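You operate a simulated robot arm through the tools that you are given. There is no shell and no other tool. Be economical: measure what you need, move in short steps, check, and stop when the job is done.

You run a simulated robot arm. Do the job below in one go: nothing can be reset, and whatever is moved stays where it is left.

JOB
Seat the water tank and run a large cup of hot water into the black cup.
Fine: the cup stays under the spout with the drip tray pushed in.

The check looks at the end state, three seconds after you hand in, the way a careful person would. Anything else that was tipped, shoved, dropped, spilled or broken makes it a failure.

ROBOT AND FRAMES
A 7-joint arm with a two-finger parallel gripper, fixed in place. Base frame: the origin is at the foot of the arm, x ahead of it, y to its left, z up; the work surface is at about z = 0. Units: m, degrees, N and s.
With the tool pointing down near the work surface it reaches from about 0.22 to 0.58 m from the base axis. Its first joint turns from -66.0 to 66.0 degrees. Payload 2.5 kg.
The TCP is the grasp point between the finger pads, 0.023 m short of the fingertips. In the tool frame z runs along the fingers and y along their closing line. Largest opening 0.094 m; finger width 0.038, thickness 0.01; the body of the gripper, 0.054 by 0.096 m, starts 0.039 m behind the TCP.
Orientation is told as [roll, pitch, yaw] about the base's x, y, z axes, in that order, counted from this pose: with the fingers straight down and closing along the base's y, the tool's x points along the base's -x, its y along +y and its z along -z.

CONTROLS
- The arm moves only by the tool apply_moves. Its argument "commands" is a list of rows, each a list of 7 numbers: the finger opening in m, from 0 to 0.094, then the shift along the tool's x, y, z in m, then the turn, a rotation vector about the tool's x, y, z in degrees. In form: [[fingers, tx, ty, tz, ax, ay, az], ...]. A call has 1 to 10 rows; each row is the pose to reach, as a shift and turn from the pose commanded when the call began, along the tool's axes at that moment. A row lasts 0.2 s, in which the tool goes at most 0.05 m and 8.6 degrees; a call with a longer step from one row to the next is refused whole, and so is a gripper value outside its range. Where a pose cannot be reached the arm comes as near as it can. A force on the tool above 70 N (or 10 N above the force at the start of the call, whichever is more), or a blocked arm, ends the call early, and 0.2 s more pass. Each finger travels about 0.108 m/s and halts on what it meets, pressing with about 37 N; the grip force reading is that of the motor and also rises with nothing between the fingers. The clock runs only during rows and for 0.2 s after the last one: add rows that repeat a pose to give the fingers time. The reply holds the time, the measured pose of the TCP, the force on the tool along the base axes, the opening and the grip force, in the units named above and with some noise.
- Cameras (640 x 400 px; columns grow to the right, rows downward): "scene" is fixed at [0.1245, -0.4136, 0.5691]; the picture's right is [0.80, -0.60, 0.00], its down [-0.31, -0.41, -0.86] and it looks along [0.52, 0.69, -0.51] (base axes); focal length 248 px, centre (320, 200). "wrist" rides on the gripper at [-0.039, 0, -0.044] in the tool frame; the picture's right is [0.00, -1.00, 0.00], its down [0.97, 0.00, -0.24] and it looks along [0.24, 0.00, 0.97] (tool axes); focal length 218 px, centre (320, 200). There is no depth. A picture from a camera that has moved, and an enlarged one, comes with that camera's place and axes in the base frame and with its lens. The place of the scene camera against the robot may be out by one fixed shift of up to 0.025 m in any direction.
- snapshot(camera): a new picture of that camera. It takes no simulated time.
- enlarge(camera, box): a new picture of the part [left, top, right, bottom] of that camera's present view, enlarged. It takes no simulated time.
- finish_job(): hands the job in; it is judged then, once.

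Go step by step. Nothing tells you positions but the pictures and the camera data: compare them with the known pose of the tool, close in by small moves and look again before you grip or let go. The budget is 120 turns and 76 pictures, counting those below and the enlarged ones. Unless the task says otherwise, let go and move clear before handing in, and close with one line.

The tools are called after ">>>" as name(argument=value, ...) on one line, values as JSON. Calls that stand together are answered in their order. apply_moves: Moves the arm, as the interface text tells. Its arguments: {"type":"object","properties":{"commands":{"type":"array","items":{"type":"array","items":{"type":"number"}}}},"required":["commands"]} The other tools are called the same way: snapshot (camera) takes a picture; enlarge (camera, box) takes an enlarged picture of a part of a camera's view; finish_job () hands the job in.

At the start:

```text
time_s: 0.0
ee_pos: [0.2932, 0.1636, 0.4519]
orientation: [0.0, 0.0, 0.1]
ft_force: [0.3, -0.2, -0.1]
finger_gap: 0.0941
gripper_force: 0.2
```

scene: 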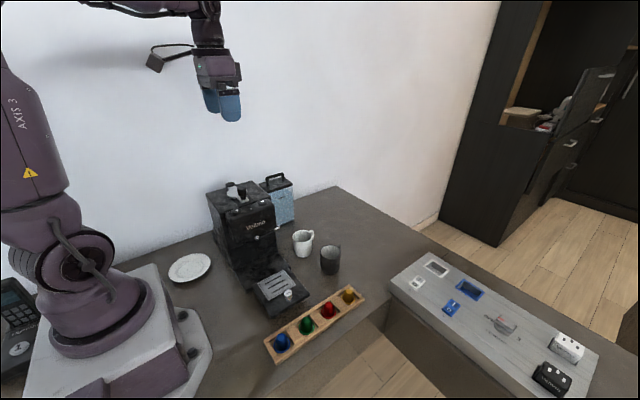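
wrist: 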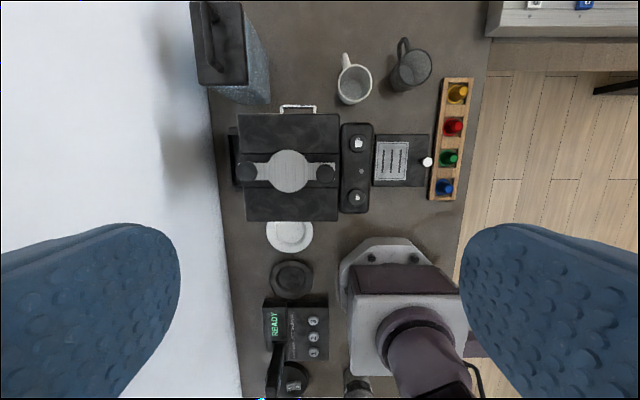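

I see a coffee machine, a water tank to its far side, white and black cups, a drip tray pulled out, and a capsule holder. I'll look closer first.

>>> enlarge(camera="scene", box=[160, 160, 360, 320])

>>> enlarge(camera="wrist", box=[180, 0, 500, 240])

```text
2.50 times, centred on (260, 240) of scene
camera zoom: at [0.1245, -0.4136, 0.5691], right [0.8, -0.6, 0.0], down [-0.31, -0.41, -0.86], along [0.52, 0.69, -0.51], focal length 619 px, centre (470, 100)
```

zoom: 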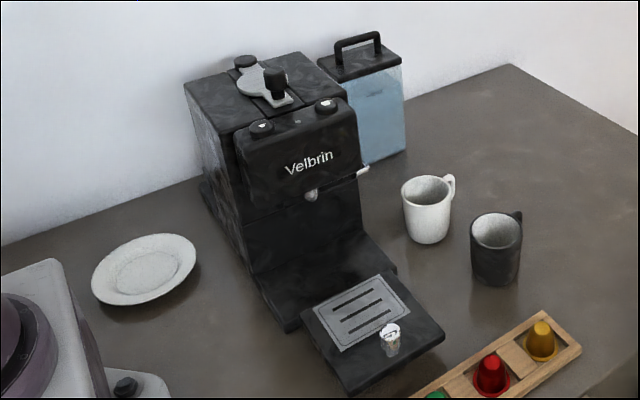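

```text
1.67 times, centred on (340, 120) of wrist
camera zoom: at [0.3306, 0.1631, 0.4966], right [0.0, -1.0, 0.0], down [-0.97, 0.0, 0.24], along [-0.24, 0.0, -0.97], focal length 364 px, centre (287, 333)
```

zoom: 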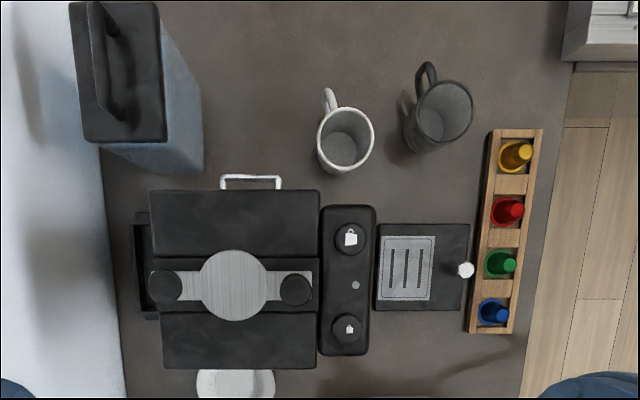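

The machine faces -y with its top at about z 0.23, and the large-cup button is near (0.334, 0.120). The tank stands to its +x side, and the dock seems to be behind the machine. I'll move the wrist camera over the tank and dock.

>>> apply_moves(commands=[[0.094, -0.02, 0.04, 0, 0, 0, 0], [0.094, -0.04, 0.08, 0, 0, 0, 0], [0.094, -0.06, 0.12, 0, 0, 0, 0], [0.094, -0.067, 0.136, 0, 0, 0, 0], [0.094, -0.067, 0.136, 0, 0, 0, 0]])

>>> snapshot(camera="wrist")

>>> enlarge(camera="scene", box=[240, 160, 320, 210])

>>> enlarge(camera="scene", box=[230, 225, 350, 315])

```text
time_s: 1.2
ee_pos: [0.3594, 0.2985, 0.4522]
orientation: [-0.1, -0.1, -0.1]
ft_force: [0.1, -0.1, 0.4]
finger_gap: 0.094
gripper_force: 0.0
```

```text
71 pictures are left
camera wrist: at [0.3975, 0.2989, 0.4977], right [0.0, -1.0, 0.0], down [-0.97, 0.0, 0.24], along [-0.24, 0.0, -0.97], focal length 218 px, centre (320, 200)
```

wrist: 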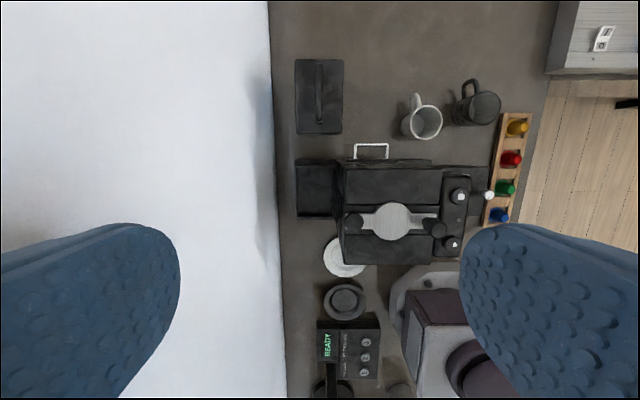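

```text
8.00 times, centred on (280, 185) of scene
camera zoom: at [0.1245, -0.4136, 0.5691], right [0.8, -0.6, 0.0], down [-0.31, -0.41, -0.86], along [0.52, 0.69, -0.51], focal length 1981 px, centre (640, 320)
```

zoom: 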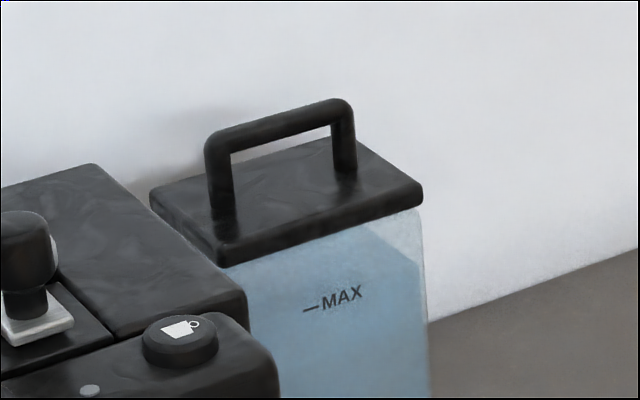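

```text
4.44 times, centred on (290, 270) of scene
camera zoom: at [0.1245, -0.4136, 0.5691], right [0.8, -0.6, 0.0], down [-0.31, -0.41, -0.86], along [0.52, 0.69, -0.51], focal length 1101 px, centre (453, -111)
```

zoom: 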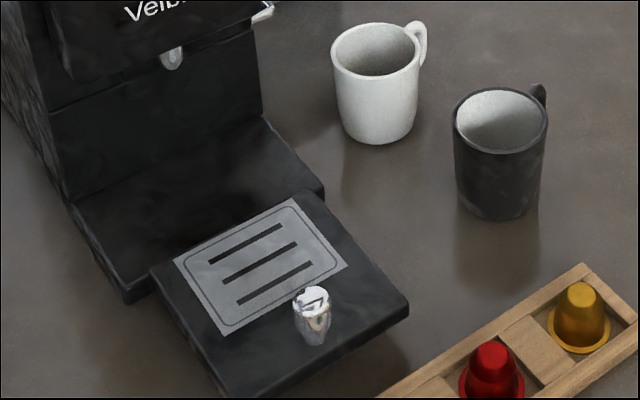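

The tank lid centre is about (0.463, 0.299), with its top at z 0.164 and the handle top at about 0.205. The dock is behind the machine, centred near (0.307, 0.305). I'll enlarge the dock and lever.

>>> enlarge(camera="wrist", box=[270, 40, 510, 280])

>>> enlarge(camera="scene", box=[200, 170, 290, 230])

```text
1.67 times, centred on (390, 160) of wrist
camera zoom: at [0.3975, 0.2989, 0.4977], right [0.0, -1.0, 0.0], down [-0.97, 0.0, 0.24], along [-0.24, 0.0, -0.97], focal length 364 px, centre (203, 267)
```

zoom: 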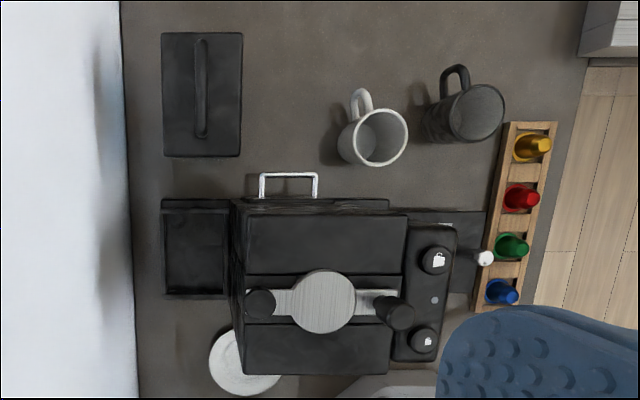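

```text
6.67 times, centred on (245, 200) of scene
camera zoom: at [0.1245, -0.4136, 0.5691], right [0.8, -0.6, 0.0], down [-0.31, -0.41, -0.86], along [0.52, 0.69, -0.51], focal length 1651 px, centre (820, 200)
```

zoom: 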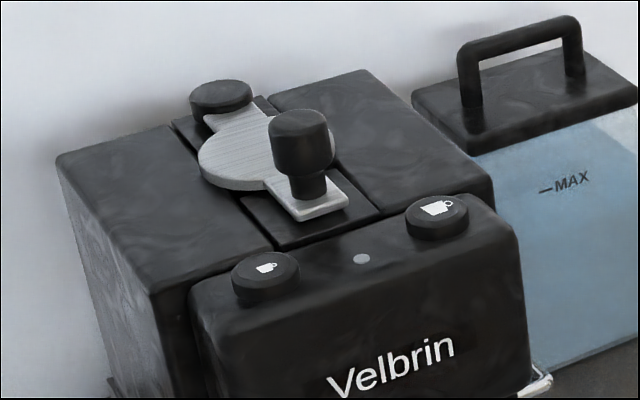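

The lever looks closed, and the tray is pulled out with a knob on its front. Next I'll look straight over the dock from lower down to get its exact position.

>>> apply_moves(commands=[[0.094, 0.025, 0.002, 0.04, 0, 0, 0], [0.094, 0.045, 0.002, 0.08, 0, 0, 0], [0.094, 0.045, 0.002, 0.1, 0, 0, 0], [0.094, 0.045, 0.002, 0.1, 0, 0, 0]])

>>> snapshot(camera="wrist")

>>> enlarge(camera="wrist", box=[240, 40, 400, 280])

```text
time_s: 2.2
ee_pos: [0.315, 0.2989, 0.3516]
orientation: [0.0, -0.1, 0.0]
ft_force: [0.4, 0.2, -0.7]
finger_gap: 0.0941
gripper_force: 0.2
```

```text
66 pictures are left
camera wrist: at [0.3528, 0.2992, 0.3964], right [0.0, -1.0, 0.0], down [-0.97, 0.0, 0.24], along [-0.24, 0.0, -0.97], focal length 218 px, centre (320, 200)
```

wrist: 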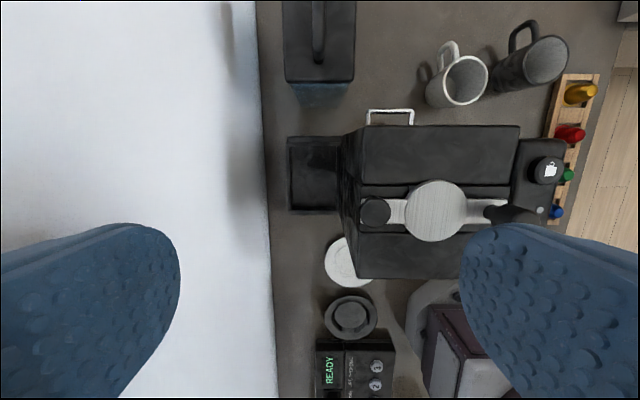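

```text
1.67 times, centred on (320, 160) of wrist
camera zoom: at [0.3528, 0.2992, 0.3964], right [0.0, -1.0, 0.0], down [-0.97, 0.0, 0.24], along [-0.24, 0.0, -0.97], focal length 364 px, centre (320, 267)
```

zoom: 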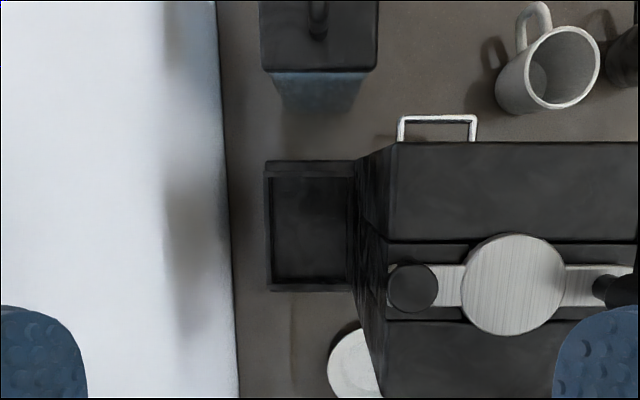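

The dock cavity is centred near (0.300, 0.3075) and the tank near (0.463, 0.300). I'm moving above the tank handle and will narrow the fingers for the descent.

>>> apply_moves(commands=[[0.08, -0.045, 0.001, 0, 0, 0, 0], [0.06, -0.09, 0.001, 0, 0, 0, 0], [0.05, -0.135, 0.001, 0, 0, 0, 0], [0.05, -0.144, 0.001, 0.03, 0, 0, 0], [0.05, -0.144, 0.001, 0.05, 0, 0, 0], [0.05, -0.144, 0.001, 0.05, 0, 0, 0]])

>>> snapshot(camera="wrist")

>>> enlarge(camera="scene", box=[220, 100, 340, 220])

```text
time_s: 3.6
ee_pos: [0.4583, 0.3015, 0.3017]
orientation: [-0.1, 0.0, 0.0]
ft_force: [0.0, 0.2, -0.1]
finger_gap: 0.0501
gripper_force: 0.0
```

```text
64 pictures are left
camera wrist: at [0.4973, 0.3018, 0.3461], right [0.0, -1.0, 0.0], down [-0.97, 0.0, 0.24], along [-0.24, 0.0, -0.97], focal length 218 px, centre (320, 200)
```

wrist: 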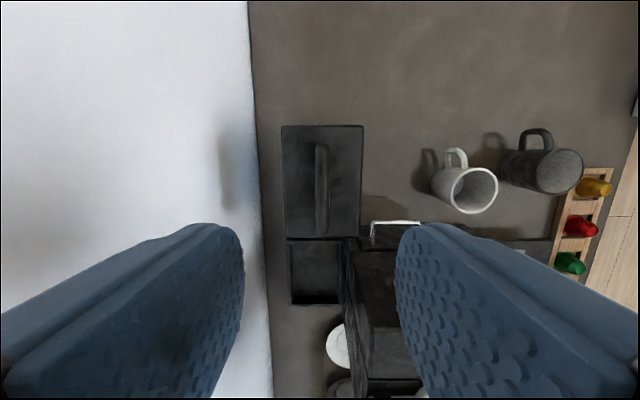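

```text
3.33 times, centred on (280, 160) of scene
camera zoom: at [0.1245, -0.4136, 0.5691], right [0.8, -0.6, 0.0], down [-0.31, -0.41, -0.86], along [0.52, 0.69, -0.51], focal length 826 px, centre (453, 333)
```

zoom: 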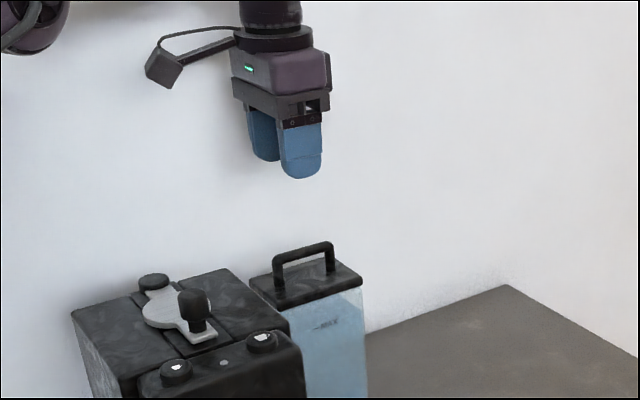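

The handle bar is about z 0.194 at (0.467, 0.3005). I'm descending with the fingers straddling it.

>>> apply_moves(commands=[[0.05, -0.008, -0.001, 0.03, 0, 0, 0], [0.05, -0.008, -0.001, 0.06, 0, 0, 0], [0.05, -0.008, -0.001, 0.085, 0, 0, 0], [0.05, -0.008, -0.001, 0.104, 0, 0, 0], [0.05, -0.008, -0.001, 0.104, 0, 0, 0]])

>>> enlarge(camera="scene", box=[240, 140, 320, 200])

>>> snapshot(camera="wrist")

```text
time_s: 4.8
ee_pos: [0.4684, 0.3019, 0.1977]
orientation: [0.0, 0.0, 0.0]
ft_force: [-0.3, 0.3, 1.0]
finger_gap: 0.0499
gripper_force: 0.0
```

```text
6.67 times, centred on (280, 170) of scene
camera zoom: at [0.1245, -0.4136, 0.5691], right [0.8, -0.6, 0.0], down [-0.31, -0.41, -0.86], along [0.52, 0.69, -0.51], focal length 1651 px, centre (587, 400)
```

zoom: 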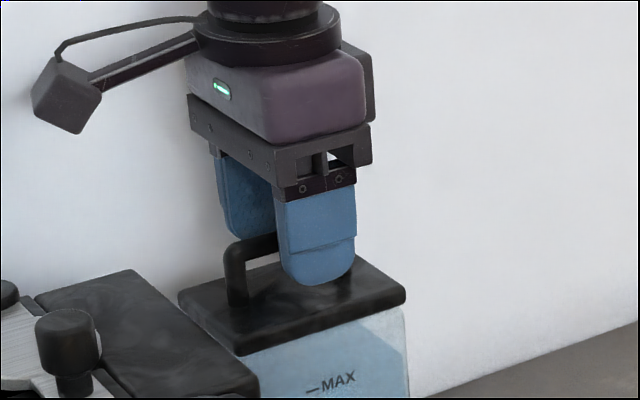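

```text
61 pictures are left
camera wrist: at [0.506, 0.3018, 0.2423], right [0.0, -1.0, 0.0], down [-0.97, 0.0, 0.24], along [-0.24, 0.0, -0.97], focal length 218 px, centre (320, 200)
```

wrist: 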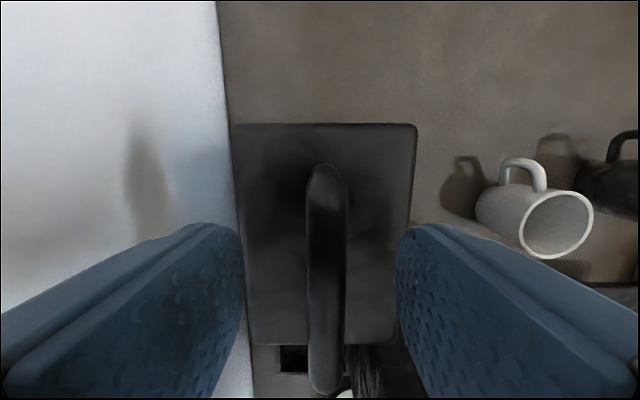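

The handle is between the fingers and the lid is centred at (0.4645, 0.2996). I'm lowering slightly and closing.

>>> apply_moves(commands=[[0.05, 0, -0.0015, 0.003, 0, 0, 0], [0.03, 0, -0.0015, 0.003, 0, 0, 0], [0.0, 0, -0.0015, 0.003, 0, 0, 0], [0.0, 0, -0.0015, 0.003, 0, 0, 0], [0.0, 0, -0.0015, 0.003, 0, 0, 0]])

```text
time_s: 6.0
ee_pos: [0.4665, 0.2989, 0.1954]
orientation: [0.0, 0.0, 0.1]
ft_force: [0.2, -0.8, 0.1]
finger_gap: 0.0105
gripper_force: 37.4
```

Gripped (10.5 mm bar). I'm lifting straight up.

>>> apply_moves(commands=[[0.0, 0, 0, -0.02, 0, 0, 0], [0.0, 0, 0, -0.04, 0, 0, 0], [0.0, 0, 0, -0.06, 0, 0, 0], [0.0, 0, 0, -0.08, 0, 0, 0], [0.0, 0, 0, -0.08, 0, 0, 0]])

>>> snapshot(camera="scene")

```text
time_s: 7.2
ee_pos: [0.4663, 0.3001, 0.276]
orientation: [0.0, -0.1, 0.0]
ft_force: [-0.3, 0.4, -4.3]
finger_gap: 0.0102
gripper_force: 36.9
```

```text
60 pictures are left
```

scene: 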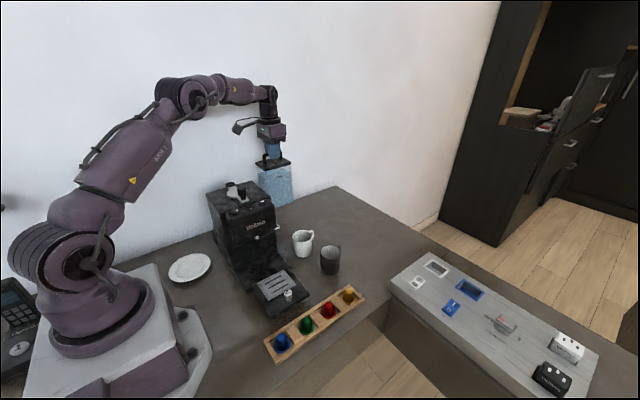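

The tank is lifted (about 0.45 kg). I'm moving it over the dock.

>>> apply_moves(commands=[[0.0, 0.02, 0.002, 0, 0, 0, 0], [0.0, 0.05, 0.004, 0, 0, 0, 0], [0.0, 0.085, 0.007, 0, 0, 0, 0], [0.0, 0.12, 0.007, 0, 0, 0, 0], [0.0, 0.15, 0.007, 0, 0, 0, 0], [0.0, 0.165, 0.007, 0, 0, 0, 0], [0.0, 0.165, 0.007, 0, 0, 0, 0], [0.0, 0.165, 0.007, 0, 0, 0, 0]])

>>> snapshot(camera="wrist")

>>> enlarge(camera="scene", box=[180, 110, 300, 230])

```text
time_s: 9.0
ee_pos: [0.3015, 0.3048, 0.2759]
orientation: [0.1, 0.1, -0.1]
ft_force: [-0.1, 0.0, -4.5]
finger_gap: 0.0106
gripper_force: 36.5
```

```text
59 pictures are left
camera wrist: at [0.3401, 0.3058, 0.3208], right [0.0, -1.0, 0.0], down [-0.97, 0.0, 0.24], along [-0.24, 0.0, -0.97], focal length 218 px, centre (320, 200)
```

wrist: 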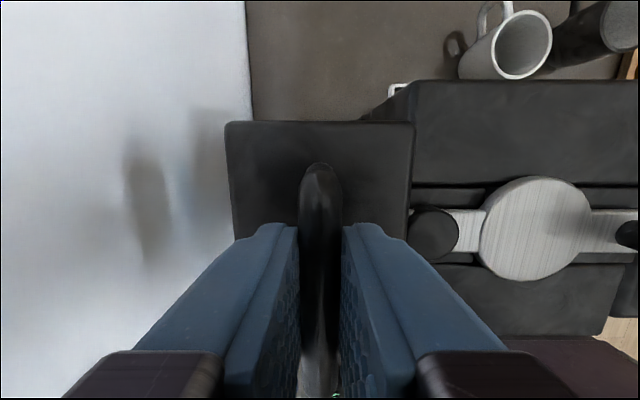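

```text
3.33 times, centred on (240, 170) of scene
camera zoom: at [0.1245, -0.4136, 0.5691], right [0.8, -0.6, 0.0], down [-0.31, -0.41, -0.86], along [0.52, 0.69, -0.51], focal length 826 px, centre (587, 300)
```

zoom: 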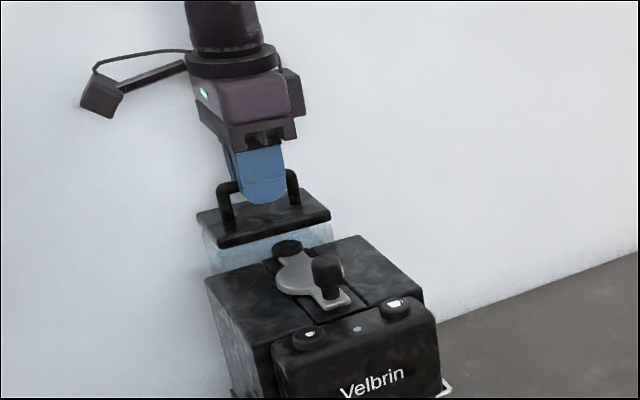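

I'm lowering in steps, watching the force.

>>> apply_moves(commands=[[0.0, 0, 0.001, 0.015, 0, 0, 0], [0.0, 0, 0.001, 0.03, 0, 0, 0], [0.0, 0, 0.001, 0.04, 0, 0, 0], [0.0, 0, 0.001, 0.045, 0, 0, 0], [0.0, 0, 0.001, 0.045, 0, 0, 0]])

```text
time_s: 10.2
ee_pos: [0.3023, 0.3075, 0.2322]
orientation: [0.3, -0.3, 0.1]
ft_force: [-4.3, 6.4, 28.2]
finger_gap: 0.0105
gripper_force: 37.3
```

The tank met something at bottom height of about 0.036, likely the rim, so it isn't aligned. I'll lift it, put it back on the table where it was, and examine the dock from close up.

>>> apply_moves(commands=[[0.0, 0, 0, -0.02, 0, 0, 0], [0.0, 0, 0, -0.04, 0, 0, 0], [0.0, 0, 0, -0.04, 0, 0, 0]])

>>> snapshot(camera="wrist")

```text
time_s: 11.0
ee_pos: [0.3011, 0.3069, 0.2689]
orientation: [-0.1, 0.1, -0.2]
ft_force: [1.0, 0.2, -5.1]
finger_gap: 0.0103
gripper_force: 37.3
```

```text
57 pictures are left
camera wrist: at [0.3391, 0.307, 0.3134], right [0.0, -1.0, 0.0], down [-0.97, 0.0, 0.24], along [-0.24, 0.0, -0.97], focal length 218 px, centre (320, 200)
```

wrist: 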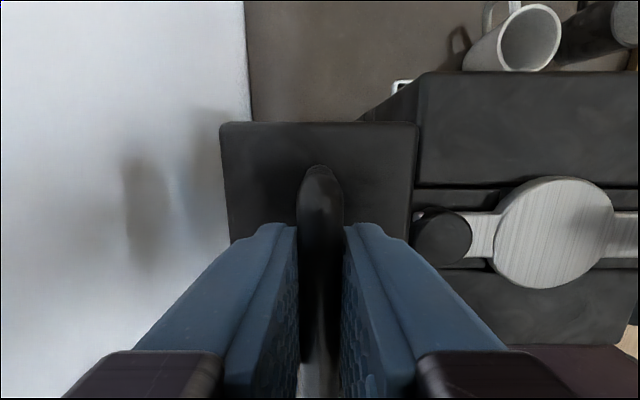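

I'm carrying it back to its original spot.

>>> apply_moves(commands=[[0.0, -0.02, 0, 0, 0, 0, 0], [0.0, -0.05, -0.002, 0, 0, 0, 0], [0.0, -0.085, -0.004, 0, 0, 0, 0], [0.0, -0.12, -0.007, 0, 0, 0, 0], [0.0, -0.15, -0.007, 0, 0, 0, 0], [0.0, -0.166, -0.007, 0, 0, 0, 0], [0.0, -0.166, -0.007, 0.03, 0, 0, 0], [0.0, -0.166, -0.007, 0.06, 0, 0, 0], [0.0, -0.166, -0.007, 0.071, 0, 0, 0], [0.0, -0.166, -0.007, 0.071, 0, 0, 0]])

```text
time_s: 13.2
ee_pos: [0.468, 0.2998, 0.1992]
orientation: [-0.1, 0.0, 0.0]
ft_force: [0.4, -0.5, -4.9]
finger_gap: 0.0103
gripper_force: 37.0
```

>>> apply_moves(commands=[[0.0, 0, 0, 0.0025, 0, 0, 0], [0.0, 0, 0, 0.004, 0, 0, 0], [0.0, 0, 0, 0.004, 0, 0, 0]])

```text
time_s: 14.0
ee_pos: [0.4675, 0.3003, 0.1946]
orientation: [0.0, 0.0, 0.1]
ft_force: [-0.2, -0.1, -4.5]
finger_gap: 0.0103
gripper_force: 36.4
```

Not down yet, so I'll go lower in 1 mm steps.

>>> apply_moves(commands=[[0.0, 0, 0, 0.001, 0, 0, 0], [0.0, 0, 0, 0.001, 0, 0, 0]])

>>> apply_moves(commands=[[0.0, 0, 0, 0.001, 0, 0, 0], [0.0, 0, 0, 0.001, 0, 0, 0]])

```text
time_s: 14.6
ee_pos: [0.4668, 0.2995, 0.1927]
orientation: [0.1, 0.0, -0.1]
ft_force: [0.5, 1.0, -4.1]
finger_gap: 0.0103
gripper_force: 36.9
```

```text
time_s: 15.2
ee_pos: [0.4682, 0.2993, 0.1929]
orientation: [0.0, 0.0, 0.0]
ft_force: [0.8, 0.4, -3.7]
finger_gap: 0.0104
gripper_force: 37.4
```

>>> apply_moves(commands=[[0.0, 0, 0, 0.001, 0, 0, 0], [0.0, 0, 0, 0.0015, 0, 0, 0], [0.0, 0, 0, 0.0015, 0, 0, 0]])

>>> enlarge(camera="scene", box=[240, 150, 320, 240])

```text
time_s: 16.0
ee_pos: [0.4675, 0.3004, 0.1931]
orientation: [0.1, 0.0, 0.0]
ft_force: [-3.0, 1.2, 3.1]
finger_gap: 0.0107
gripper_force: 37.4
```

```text
4.44 times, centred on (280, 195) of scene
camera zoom: at [0.1245, -0.4136, 0.5691], right [0.8, -0.6, 0.0], down [-0.31, -0.41, -0.86], along [0.52, 0.69, -0.51], focal length 1101 px, centre (498, 222)
```

zoom: 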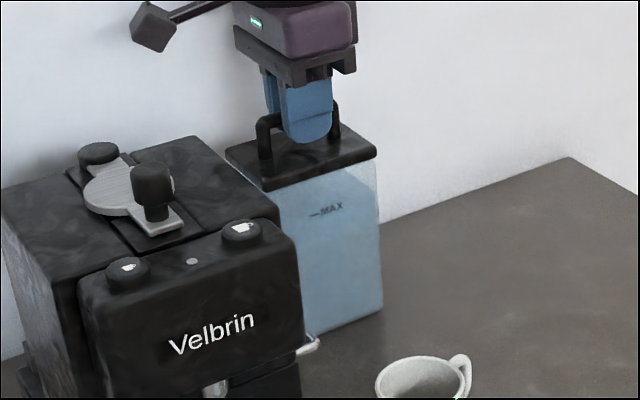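

The tank is resting on the table again. I'm releasing, rising and moving over the dock for a close look.

>>> apply_moves(commands=[[0.02, 0, 0, 0, 0, 0, 0], [0.05, 0, 0, 0, 0, 0, 0], [0.05, 0, 0, 0, 0, 0, 0], [0.05, 0, 0, -0.03, 0, 0, 0], [0.05, 0, 0, -0.065, 0, 0, 0], [0.05, 0.04, 0.002, -0.065, 0, 0, 0], [0.05, 0.085, 0.004, -0.065, 0, 0, 0], [0.05, 0.13, 0.006, -0.065, 0, 0, 0], [0.05, 0.17, 0.007, -0.065, 0, 0, 0], [0.05, 0.205, 0.007, -0.055, 0, 0, 0]])

>>> snapshot(camera="wrist")

>>> enlarge(camera="wrist", box=[270, 90, 370, 215])

```text
time_s: 18.2
ee_pos: [0.2624, 0.3061, 0.246]
orientation: [0.0, 0.1, 0.1]
ft_force: [-0.1, -0.2, 0.2]
finger_gap: 0.0501
gripper_force: 0.0
```

```text
55 pictures are left
camera wrist: at [0.3002, 0.3069, 0.2898], right [0.0, -1.0, 0.0], down [-0.97, 0.0, 0.24], along [-0.24, 0.0, -0.97], focal length 218 px, centre (320, 200)
```

wrist: 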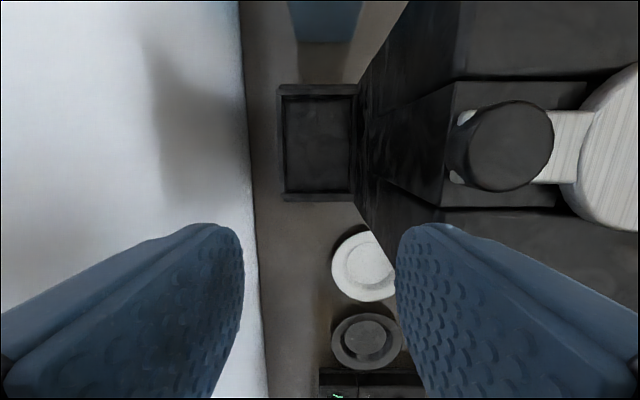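

```text
3.20 times, centred on (320, 152) of wrist
camera zoom: at [0.3002, 0.3069, 0.2898], right [0.0, -1.0, 0.0], down [-0.97, 0.0, 0.24], along [-0.24, 0.0, -0.97], focal length 698 px, centre (320, 352)
```

zoom: 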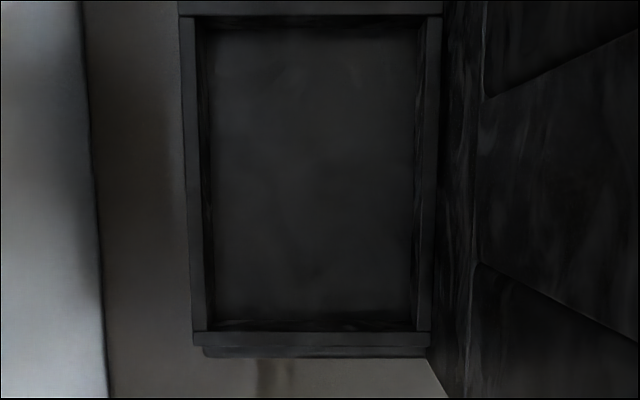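

The dock cavity is centred at about (0.2995, 0.310). I'm not sure whether the contact was its rim or its floor, so I'll take a higher view to fix the heights.

>>> apply_moves(commands=[[0.05, 0, 0, -0.04, 0, 0, 0], [0.05, 0, 0, -0.08, 0, 0, 0], [0.05, 0, 0, -0.12, 0, 0, 0], [0.05, 0, 0, -0.12, 0, 0, 0]])

>>> enlarge(camera="wrist", box=[270, 90, 370, 215])

```text
time_s: 19.2
ee_pos: [0.2627, 0.3078, 0.3668]
orientation: [0.0, 0.1, 0.0]
ft_force: [0.8, 1.1, 0.1]
finger_gap: 0.0499
gripper_force: 0.0
```

```text
3.20 times, centred on (320, 152) of wrist
camera zoom: at [0.3007, 0.3086, 0.4107], right [0.0, -1.0, 0.0], down [-0.97, 0.0, 0.24], along [-0.24, 0.0, -0.97], focal length 698 px, centre (320, 352)
```

zoom: 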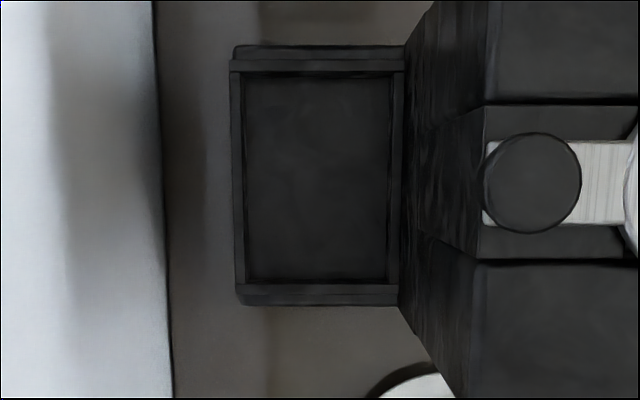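

The heights are still ambiguous (rim about 0.045). I'll regrasp the tank, set it in again centred at (0.2995, 0.310), and use small wiggles to tell rim from floor.

>>> apply_moves(commands=[[0.05, -0.045, -0.002, 0.02, 0, 0, 0], [0.05, -0.09, -0.004, 0.04, 0, 0, 0], [0.05, -0.135, -0.006, 0.06, 0, 0, 0], [0.05, -0.175, -0.007, 0.08, 0, 0, 0], [0.05, -0.2045, -0.0075, 0.1, 0, 0, 0], [0.05, -0.2045, -0.0075, 0.13, 0, 0, 0], [0.05, -0.2045, -0.0075, 0.155, 0, 0, 0], [0.05, -0.2045, -0.0075, 0.172, 0, 0, 0], [0.05, -0.2045, -0.0075, 0.172, 0, 0, 0]])

>>> snapshot(camera="wrist")

```text
time_s: 21.2
ee_pos: [0.466, 0.3003, 0.1931]
orientation: [0.0, 0.0, 0.1]
ft_force: [-0.5, -0.5, 0.9]
finger_gap: 0.0503
gripper_force: 0.1
```

```text
52 pictures are left
camera wrist: at [0.5051, 0.3004, 0.2377], right [0.0, -1.0, 0.0], down [-0.97, 0.0, 0.24], along [-0.24, 0.0, -0.97], focal length 218 px, centre (320, 200)
```

wrist: 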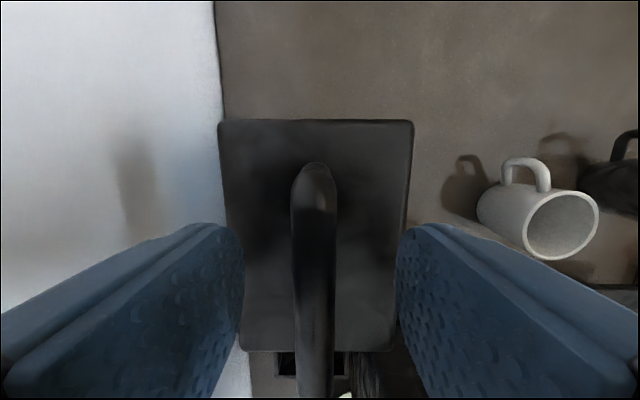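

I'm gripping again and lifting.

>>> apply_moves(commands=[[0.04, 0, 0.001, 0.0, 0, 0, 0], [0.015, 0, 0.001, 0.0, 0, 0, 0], [0.0, 0, 0.001, 0.0, 0, 0, 0], [0.0, 0, 0.001, 0.0, 0, 0, 0], [0.0, 0, 0.001, -0.02, 0, 0, 0], [0.0, 0, 0.001, -0.04, 0, 0, 0], [0.0, 0, 0.001, -0.06, 0, 0, 0], [0.0, 0, 0.001, -0.08, 0, 0, 0], [0.0, 0.02, 0.003, -0.08, 0, 0, 0], [0.0, 0.05, 0.006, -0.08, 0, 0, 0]])

>>> apply_moves(commands=[[0.0, 0.035, 0.003, 0, 0, 0, 0], [0.0, 0.07, 0.003, 0, 0, 0, 0], [0.0, 0.1, 0.003, 0, 0, 0, 0], [0.0, 0.114, 0.003, 0, 0, 0, 0], [0.0, 0.114, 0.003, 0.01, 0, 0, 0], [0.0, 0.114, 0.003, 0.02, 0, 0, 0], [0.0, 0.114, 0.003, 0.03, 0, 0, 0], [0.0, 0.114, 0.003, 0.036, 0, 0, 0], [0.0, 0.114, 0.003, 0.036, 0, 0, 0]])

```text
time_s: 23.4
ee_pos: [0.4181, 0.306, 0.2749]
orientation: [0.1, 0.0, 0.1]
ft_force: [-0.1, -0.7, -4.7]
finger_gap: 0.0107
gripper_force: 37.0
```

```text
time_s: 25.4
ee_pos: [0.3045, 0.3082, 0.2388]
orientation: [0.0, 0.0, 0.1]
ft_force: [0.0, -0.1, -3.8]
finger_gap: 0.0107
gripper_force: 37.4
```

No contact yet, with the bottom at about 0.046. I'm centring and creeping down.

>>> apply_moves(commands=[[0.0, 0.0025, 0.0015, 0, 0, 0, 0], [0.0, 0.0025, 0.0015, 0.002, 0, 0, 0], [0.0, 0.0025, 0.0015, 0.004, 0, 0, 0], [0.0, 0.0025, 0.0015, 0.004, 0, 0, 0]])

>>> apply_moves(commands=[[0.0, 0, 0, 0.002, 0, 0, 0], [0.0, 0, 0, 0.003, 0, 0, 0], [0.0, 0, 0, 0.003, 0, 0, 0]])

```text
time_s: 26.4
ee_pos: [0.3011, 0.3105, 0.235]
orientation: [0.1, 0.1, 0.0]
ft_force: [0.2, -0.1, -4.1]
finger_gap: 0.0106
gripper_force: 37.7
```

```text
time_s: 27.2
ee_pos: [0.3009, 0.3111, 0.2323]
orientation: [0.1, 0.0, 0.0]
ft_force: [0.8, 0.3, -4.3]
finger_gap: 0.0107
gripper_force: 37.1
```

Already below the earlier stall without contact, so I'll keep creeping.

>>> apply_moves(commands=[[0.0, 0, 0, 0.002, 0, 0, 0], [0.0, 0, 0, 0.004, 0, 0, 0], [0.0, 0, 0, 0.004, 0, 0, 0]])

>>> apply_moves(commands=[[0.0, 0, 0, 0.002, 0, 0, 0], [0.0, 0, 0, 0.003, 0, 0, 0], [0.0, 0, 0, 0.003, 0, 0, 0]])

```text
time_s: 28.0
ee_pos: [0.2998, 0.3096, 0.2283]
orientation: [0.0, 0.0, 0.0]
ft_force: [-0.8, -0.2, -4.1]
finger_gap: 0.0107
gripper_force: 36.8
```

```text
time_s: 28.8
ee_pos: [0.2999, 0.3106, 0.2252]
orientation: [0.0, 0.0, 0.0]
ft_force: [-0.5, 0.0, -4.6]
finger_gap: 0.0108
gripper_force: 36.8
```

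It's inside the cavity now, so it was the rim earlier. Continuing down.

>>> apply_moves(commands=[[0.0, 0, 0, 0.003, 0, 0, 0], [0.0, 0, 0, 0.006, 0, 0, 0], [0.0, 0, 0, 0.006, 0, 0, 0]])

>>> apply_moves(commands=[[0.0, 0, 0, 0.002, 0, 0, 0], [0.0, 0, 0, 0.004, 0, 0, 0], [0.0, 0, 0, 0.004, 0, 0, 0]])

>>> apply_moves(commands=[[0.0, 0, 0, 0.002, 0, 0, 0], [0.0, 0, 0, 0.004, 0, 0, 0], [0.0, 0, 0, 0.004, 0, 0, 0]])

```text
time_s: 29.6
ee_pos: [0.3001, 0.3116, 0.2197]
orientation: [0.1, 0.0, 0.0]
ft_force: [-0.1, 0.1, -4.0]
finger_gap: 0.0108
gripper_force: 37.2
```

```text
time_s: 30.4
ee_pos: [0.3014, 0.3095, 0.2149]
orientation: [0.0, 0.0, 0.0]
ft_force: [0.2, -0.2, -3.8]
finger_gap: 0.0108
gripper_force: 36.7
```

```text
time_s: 31.2
ee_pos: [0.3005, 0.311, 0.2117]
orientation: [0.1, 0.0, 0.0]
ft_force: [-2.2, -1.5, 9.2]
finger_gap: 0.0107
gripper_force: 37.2
```

It has touched down with the bottom at about 0.019, which matches the expected floor. I'll press a little to seat it, then check the scene.

>>> apply_moves(commands=[[0.0, 0, 0, 0.0015, 0, 0, 0], [0.0, 0, 0, 0.0025, 0, 0, 0], [0.0, 0, 0, 0.0025, 0, 0, 0]])

>>> enlarge(camera="scene", box=[190, 140, 310, 230])

```text
time_s: 32.0
ee_pos: [0.3024, 0.3109, 0.2087]
orientation: [0.2, -0.2, 0.0]
ft_force: [-4.7, -4.7, 29.6]
finger_gap: 0.0107
gripper_force: 37.2
```

```text
4.44 times, centred on (250, 185) of scene
camera zoom: at [0.1244, -0.4137, 0.5691], right [0.8, -0.6, 0.0], down [-0.31, -0.41, -0.86], along [0.52, 0.69, -0.51], focal length 1101 px, centre (631, 267)
```

zoom: 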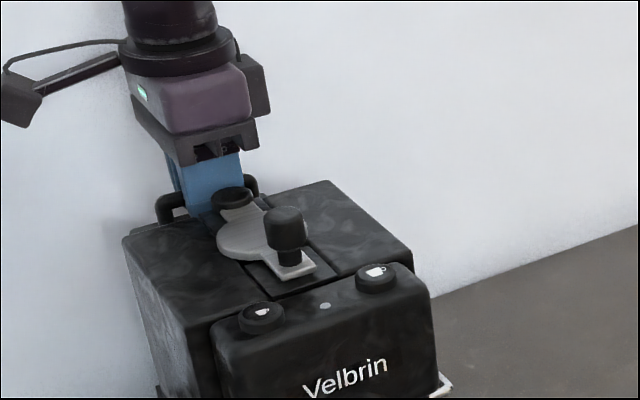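

Pressed to 30 N. I'm releasing, rising and inspecting.

>>> apply_moves(commands=[[0.01, 0, 0, -0.001, 0, 0, 0], [0.04, 0, 0, -0.001, 0, 0, 0], [0.04, 0, 0, -0.001, 0, 0, 0], [0.04, 0, 0, -0.03, 0, 0, 0], [0.04, 0, 0, -0.07, 0, 0, 0], [0.04, 0, 0, -0.11, 0, 0, 0], [0.06, 0, 0, -0.15, 0, 0, 0], [0.06, 0, 0, -0.17, 0, 0, 0], [0.06, 0, 0, -0.17, 0, 0, 0]])

>>> enlarge(camera="wrist", box=[250, 60, 400, 240])

>>> enlarge(camera="scene", box=[190, 160, 350, 320])

```text
time_s: 34.0
ee_pos: [0.2987, 0.3107, 0.3777]
orientation: [0.0, -0.1, -0.1]
ft_force: [-1.5, -0.7, 1.2]
finger_gap: 0.0604
gripper_force: 0.0
```

```text
2.22 times, centred on (325, 150) of wrist
camera zoom: at [0.3371, 0.3107, 0.4225], right [0.0, -1.0, 0.0], down [-0.97, 0.0, 0.24], along [-0.24, 0.0, -0.97], focal length 485 px, centre (309, 311)
```

zoom: 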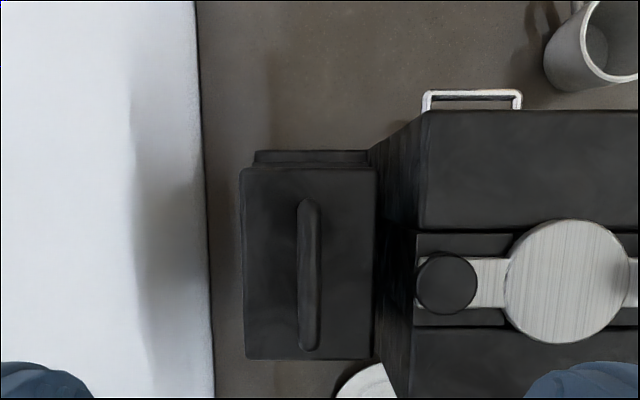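

```text
2.50 times, centred on (270, 240) of scene
camera zoom: at [0.1245, -0.4136, 0.5691], right [0.8, -0.6, 0.0], down [-0.31, -0.41, -0.86], along [0.52, 0.69, -0.51], focal length 619 px, centre (445, 100)
```

zoom: 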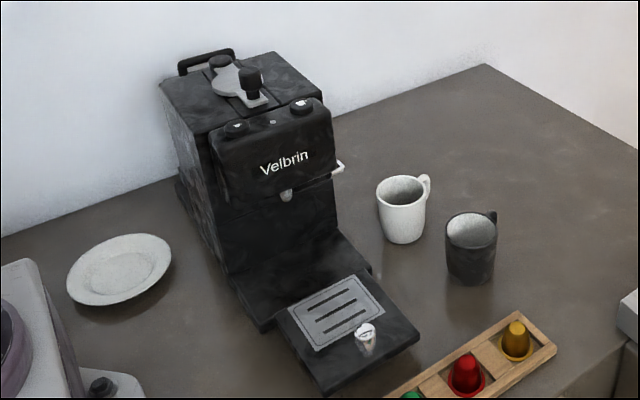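

The tank sits level in the dock. Next I'll move above the black cup at about (0.466, 0.003) to measure it and the tray.

>>> apply_moves(commands=[[0.06, -0.018, -0.04, 0, 0, 0, 0], [0.06, -0.036, -0.08, 0, 0, 0, 0], [0.06, -0.054, -0.12, 0, 0, 0, 0], [0.06, -0.072, -0.16, 0, 0, 0, 0], [0.07, -0.09, -0.2, 0, 0, 0, 0], [0.08, -0.108, -0.24, 0, 0, 0, 0], [0.094, -0.126, -0.28, 0, 0, 0, 0], [0.094, -0.131, -0.3, 0, 0, 0, 0], [0.094, -0.131, -0.3, 0, 0, 0, 0]])

>>> snapshot(camera="wrist")

```text
time_s: 36.0
ee_pos: [0.4295, 0.0106, 0.3789]
orientation: [-0.1, 0.0, 0.0]
ft_force: [-0.7, 0.5, 0.0]
finger_gap: 0.0938
gripper_force: 0.0
```

```text
48 pictures are left
camera wrist: at [0.4683, 0.0096, 0.4239], right [0.0, -1.0, 0.0], down [-0.97, 0.0, 0.24], along [-0.24, 0.0, -0.97], focal length 218 px, centre (320, 200)
```

wrist: 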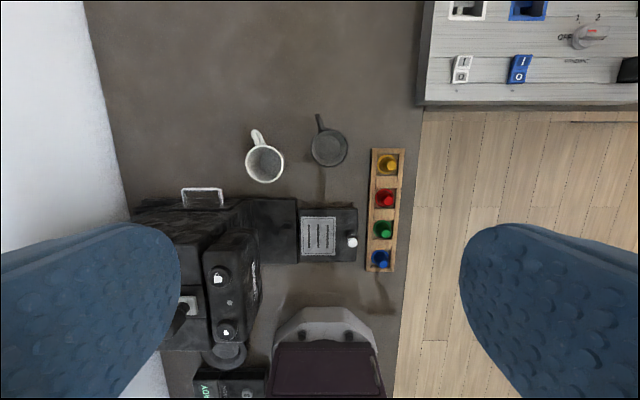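

The black cup is at about (0.468, -0.005), roughly 60 mm across, with its handle toward +x. The plan is to set it on the pulled-out tray grid and then push the tray in by its knob. Descending halfway to check.

>>> apply_moves(commands=[[0.094, -0.025, -0.01, 0.03, 0, 0, 0], [0.094, -0.038, -0.015, 0.07, 0, 0, 0], [0.09, -0.038, -0.015, 0.11, 0, 0, 0], [0.086, -0.038, -0.015, 0.15, 0, 0, 0], [0.084, -0.038, -0.015, 0.18, 0, 0, 0], [0.084, -0.038, -0.015, 0.18, 0, 0, 0]])

>>> snapshot(camera="wrist")

>>> enlarge(camera="scene", box=[280, 170, 380, 290])

```text
time_s: 37.4
ee_pos: [0.4688, -0.0034, 0.1982]
orientation: [0.1, 0.0, 0.1]
ft_force: [-0.5, 1.0, 0.0]
finger_gap: 0.084
gripper_force: 0.0
```

```text
47 pictures are left
camera wrist: at [0.5073, -0.0031, 0.243], right [0.0, -1.0, 0.0], down [-0.97, 0.0, 0.24], along [-0.24, 0.0, -0.97], focal length 218 px, centre (320, 200)
```

wrist: 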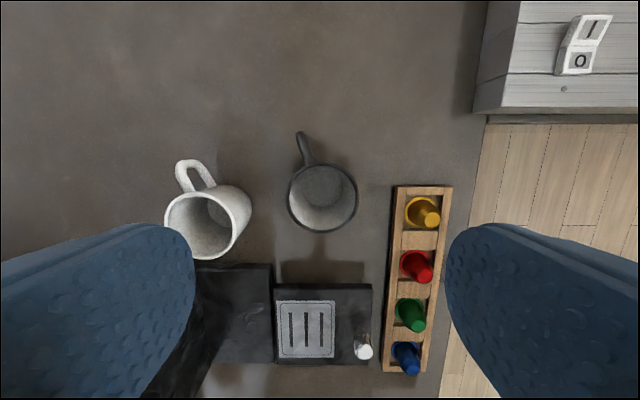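

```text
3.33 times, centred on (330, 230) of scene
camera zoom: at [0.1245, -0.4136, 0.5691], right [0.8, -0.6, 0.0], down [-0.31, -0.41, -0.86], along [0.52, 0.69, -0.51], focal length 826 px, centre (287, 100)
```

zoom: 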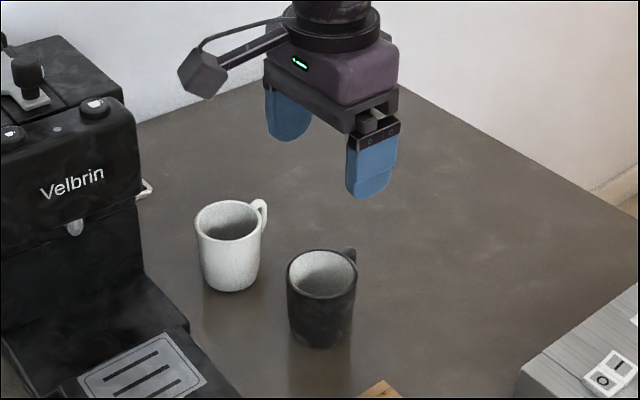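

The cup is about 68 mm tall, centred near (0.464, -0.005). I'm descending around it.

>>> apply_moves(commands=[[0.084, 0.0045, -0.001, 0.04, 0, 0, 0], [0.084, 0.0045, -0.001, 0.08, 0, 0, 0], [0.084, 0.0045, -0.001, 0.115, 0, 0, 0], [0.084, 0.0045, -0.001, 0.14, 0, 0, 0], [0.084, 0.0045, -0.001, 0.151, 0, 0, 0], [0.084, 0.0045, -0.001, 0.151, 0, 0, 0]])

>>> snapshot(camera="wrist")

>>> enlarge(camera="scene", box=[280, 190, 380, 290])

```text
time_s: 38.8
ee_pos: [0.4641, -0.0061, 0.0475]
orientation: [0.1, 0.0, 0.0]
ft_force: [1.0, -0.3, -0.3]
finger_gap: 0.0839
gripper_force: 0.0
```

```text
45 pictures are left
camera wrist: at [0.5018, -0.0054, 0.0923], right [0.0, -1.0, 0.0], down [-0.97, 0.0, 0.24], along [-0.24, 0.0, -0.97], focal length 218 px, centre (320, 200)
```

wrist: 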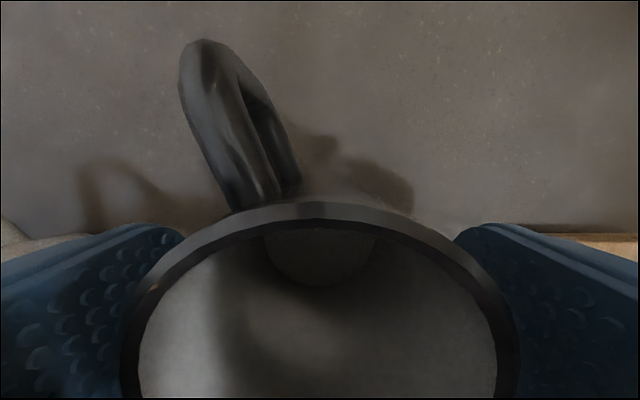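

```text
4.00 times, centred on (330, 240) of scene
camera zoom: at [0.1245, -0.4136, 0.5691], right [0.8, -0.6, 0.0], down [-0.31, -0.41, -0.86], along [0.52, 0.69, -0.51], focal length 991 px, centre (280, 40)
```

zoom: 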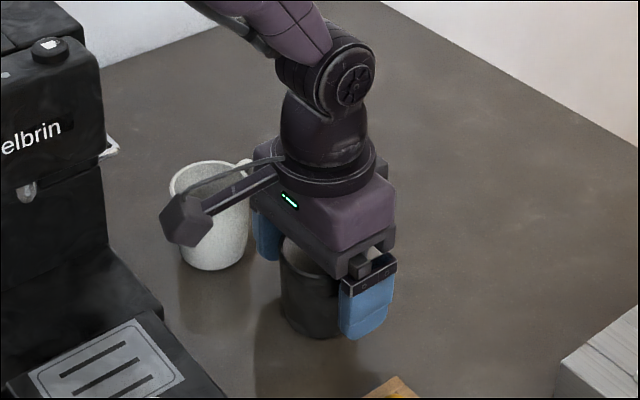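

The cup is centred between the pads. I'm closing and lifting.

>>> apply_moves(commands=[[0.065, -0.001, 0, 0, 0, 0, 0], [0.045, -0.001, 0, 0, 0, 0, 0], [0.04, -0.001, 0, 0, 0, 0, 0], [0.04, -0.001, 0, 0, 0, 0, 0]])

```text
time_s: 39.8
ee_pos: [0.4644, -0.0047, 0.047]
orientation: [0.0, 0.0, 0.1]
ft_force: [-2.6, 0.9, 2.5]
finger_gap: 0.0609
gripper_force: 37.1
```

Gripped at 61 mm. I'm lifting and carrying it over the tray grid at (0.299, 0.0125).

>>> apply_moves(commands=[[0.04, 0, 0, -0.03, 0, 0, 0], [0.04, 0, 0, -0.06, 0, 0, 0], [0.04, 0.03, 0.003, -0.075, 0, 0, 0], [0.04, 0.065, 0.007, -0.075, 0, 0, 0], [0.04, 0.1, 0.011, -0.075, 0, 0, 0], [0.04, 0.13, 0.015, -0.075, 0, 0, 0], [0.04, 0.155, 0.017, -0.075, 0, 0, 0], [0.04, 0.165, 0.0175, -0.075, 0, 0, 0], [0.04, 0.165, 0.0175, -0.075, 0, 0, 0]])

>>> enlarge(camera="scene", box=[210, 170, 350, 310])

>>> snapshot(camera="wrist")

```text
time_s: 41.8
ee_pos: [0.2993, 0.0127, 0.1232]
orientation: [0.0, 0.0, 0.0]
ft_force: [0.0, -0.3, -1.8]
finger_gap: 0.0609
gripper_force: 37.3
```

```text
2.86 times, centred on (280, 240) of scene
camera zoom: at [0.1245, -0.4136, 0.5691], right [0.8, -0.6, 0.0], down [-0.31, -0.41, -0.86], along [0.52, 0.69, -0.51], focal length 708 px, centre (434, 86)
```

zoom: 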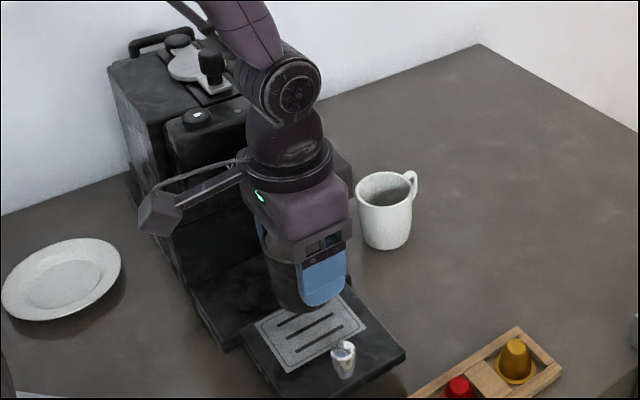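

```text
42 pictures are left
camera wrist: at [0.3385, 0.0136, 0.1662], right [0.0, -1.0, 0.0], down [-0.97, 0.0, 0.24], along [-0.24, 0.0, -0.97], focal length 218 px, centre (320, 200)
```

wrist: 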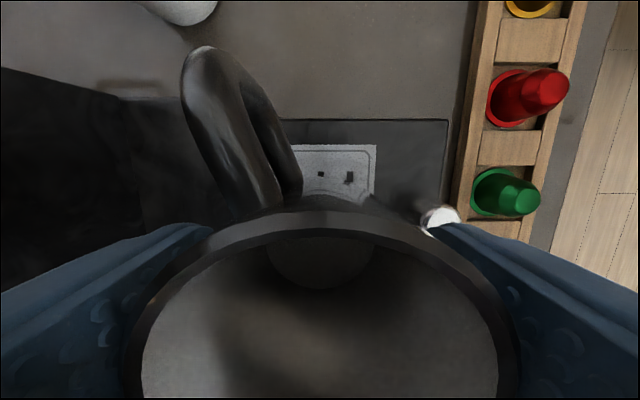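

Well aligned over the grid. I'm lowering it to about 2 mm above the expected contact and then creeping.

>>> apply_moves(commands=[[0.04, 0, 0, 0.02, 0, 0, 0], [0.04, 0, 0, 0.035, 0, 0, 0], [0.04, 0, 0, 0.041, 0, 0, 0], [0.04, 0, 0, 0.041, 0, 0, 0]])

>>> apply_moves(commands=[[0.04, 0, 0, 0.0015, 0, 0, 0], [0.04, 0, 0, 0.003, 0, 0, 0], [0.04, 0, 0, 0.003, 0, 0, 0]])

```text
time_s: 42.8
ee_pos: [0.3017, 0.0139, 0.0806]
orientation: [0.1, -0.1, 0.1]
ft_force: [-0.1, -0.5, -1.5]
finger_gap: 0.0609
gripper_force: 37.3
```

```text
time_s: 43.6
ee_pos: [0.3025, 0.0123, 0.0782]
orientation: [0.0, -0.1, 0.0]
ft_force: [-2.5, -0.4, 24.4]
finger_gap: 0.061
gripper_force: 37.1
```

It has touched down on the grid. I'll ease off 1 mm and open slightly.

>>> apply_moves(commands=[[0.05, 0, 0, -0.001, 0, 0, 0], [0.062, 0, 0, -0.001, 0, 0, 0], [0.07, 0, 0, -0.001, 0, 0, 0], [0.07, 0, 0, -0.001, 0, 0, 0], [0.07, 0, 0, -0.02, 0, 0, 0], [0.07, 0, 0, -0.05, 0, 0, 0], [0.07, 0, 0, -0.09, 0, 0, 0], [0.07, 0, 0, -0.12, 0, 0, 0], [0.07, 0, 0, -0.12, 0, 0, 0]])

>>> snapshot(camera="wrist")

>>> enlarge(camera="scene", box=[210, 170, 350, 310])

```text
time_s: 45.6
ee_pos: [0.3022, 0.0104, 0.1959]
orientation: [0.0, 0.0, 0.0]
ft_force: [0.7, -1.1, 0.2]
finger_gap: 0.0702
gripper_force: 0.1
```

```text
41 pictures are left
camera wrist: at [0.3394, 0.0111, 0.2406], right [0.0, -1.0, 0.0], down [-0.97, 0.0, 0.24], along [-0.24, 0.0, -0.97], focal length 218 px, centre (320, 200)
```

wrist: 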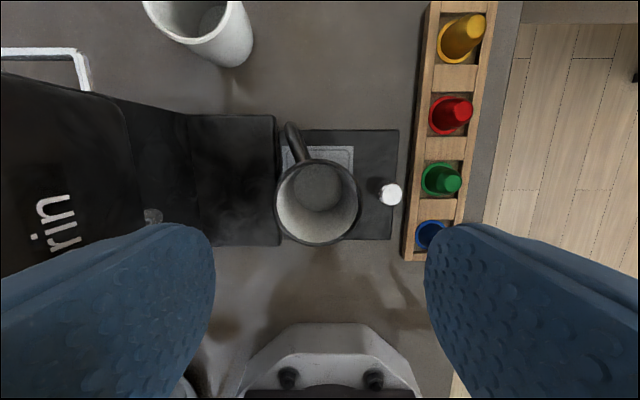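

```text
2.86 times, centred on (280, 240) of scene
camera zoom: at [0.1245, -0.4136, 0.5691], right [0.8, -0.6, 0.0], down [-0.31, -0.41, -0.86], along [0.52, 0.69, -0.51], focal length 708 px, centre (434, 86)
```

zoom: 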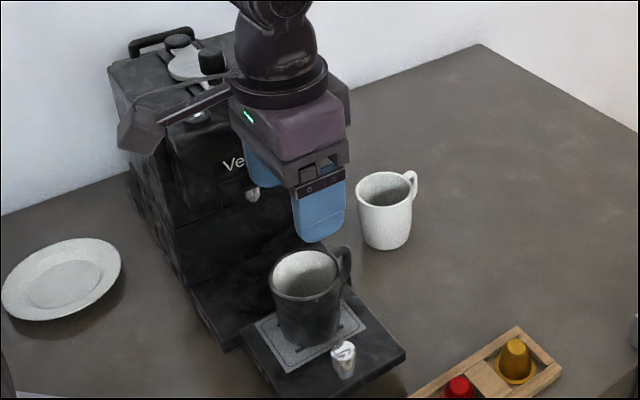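

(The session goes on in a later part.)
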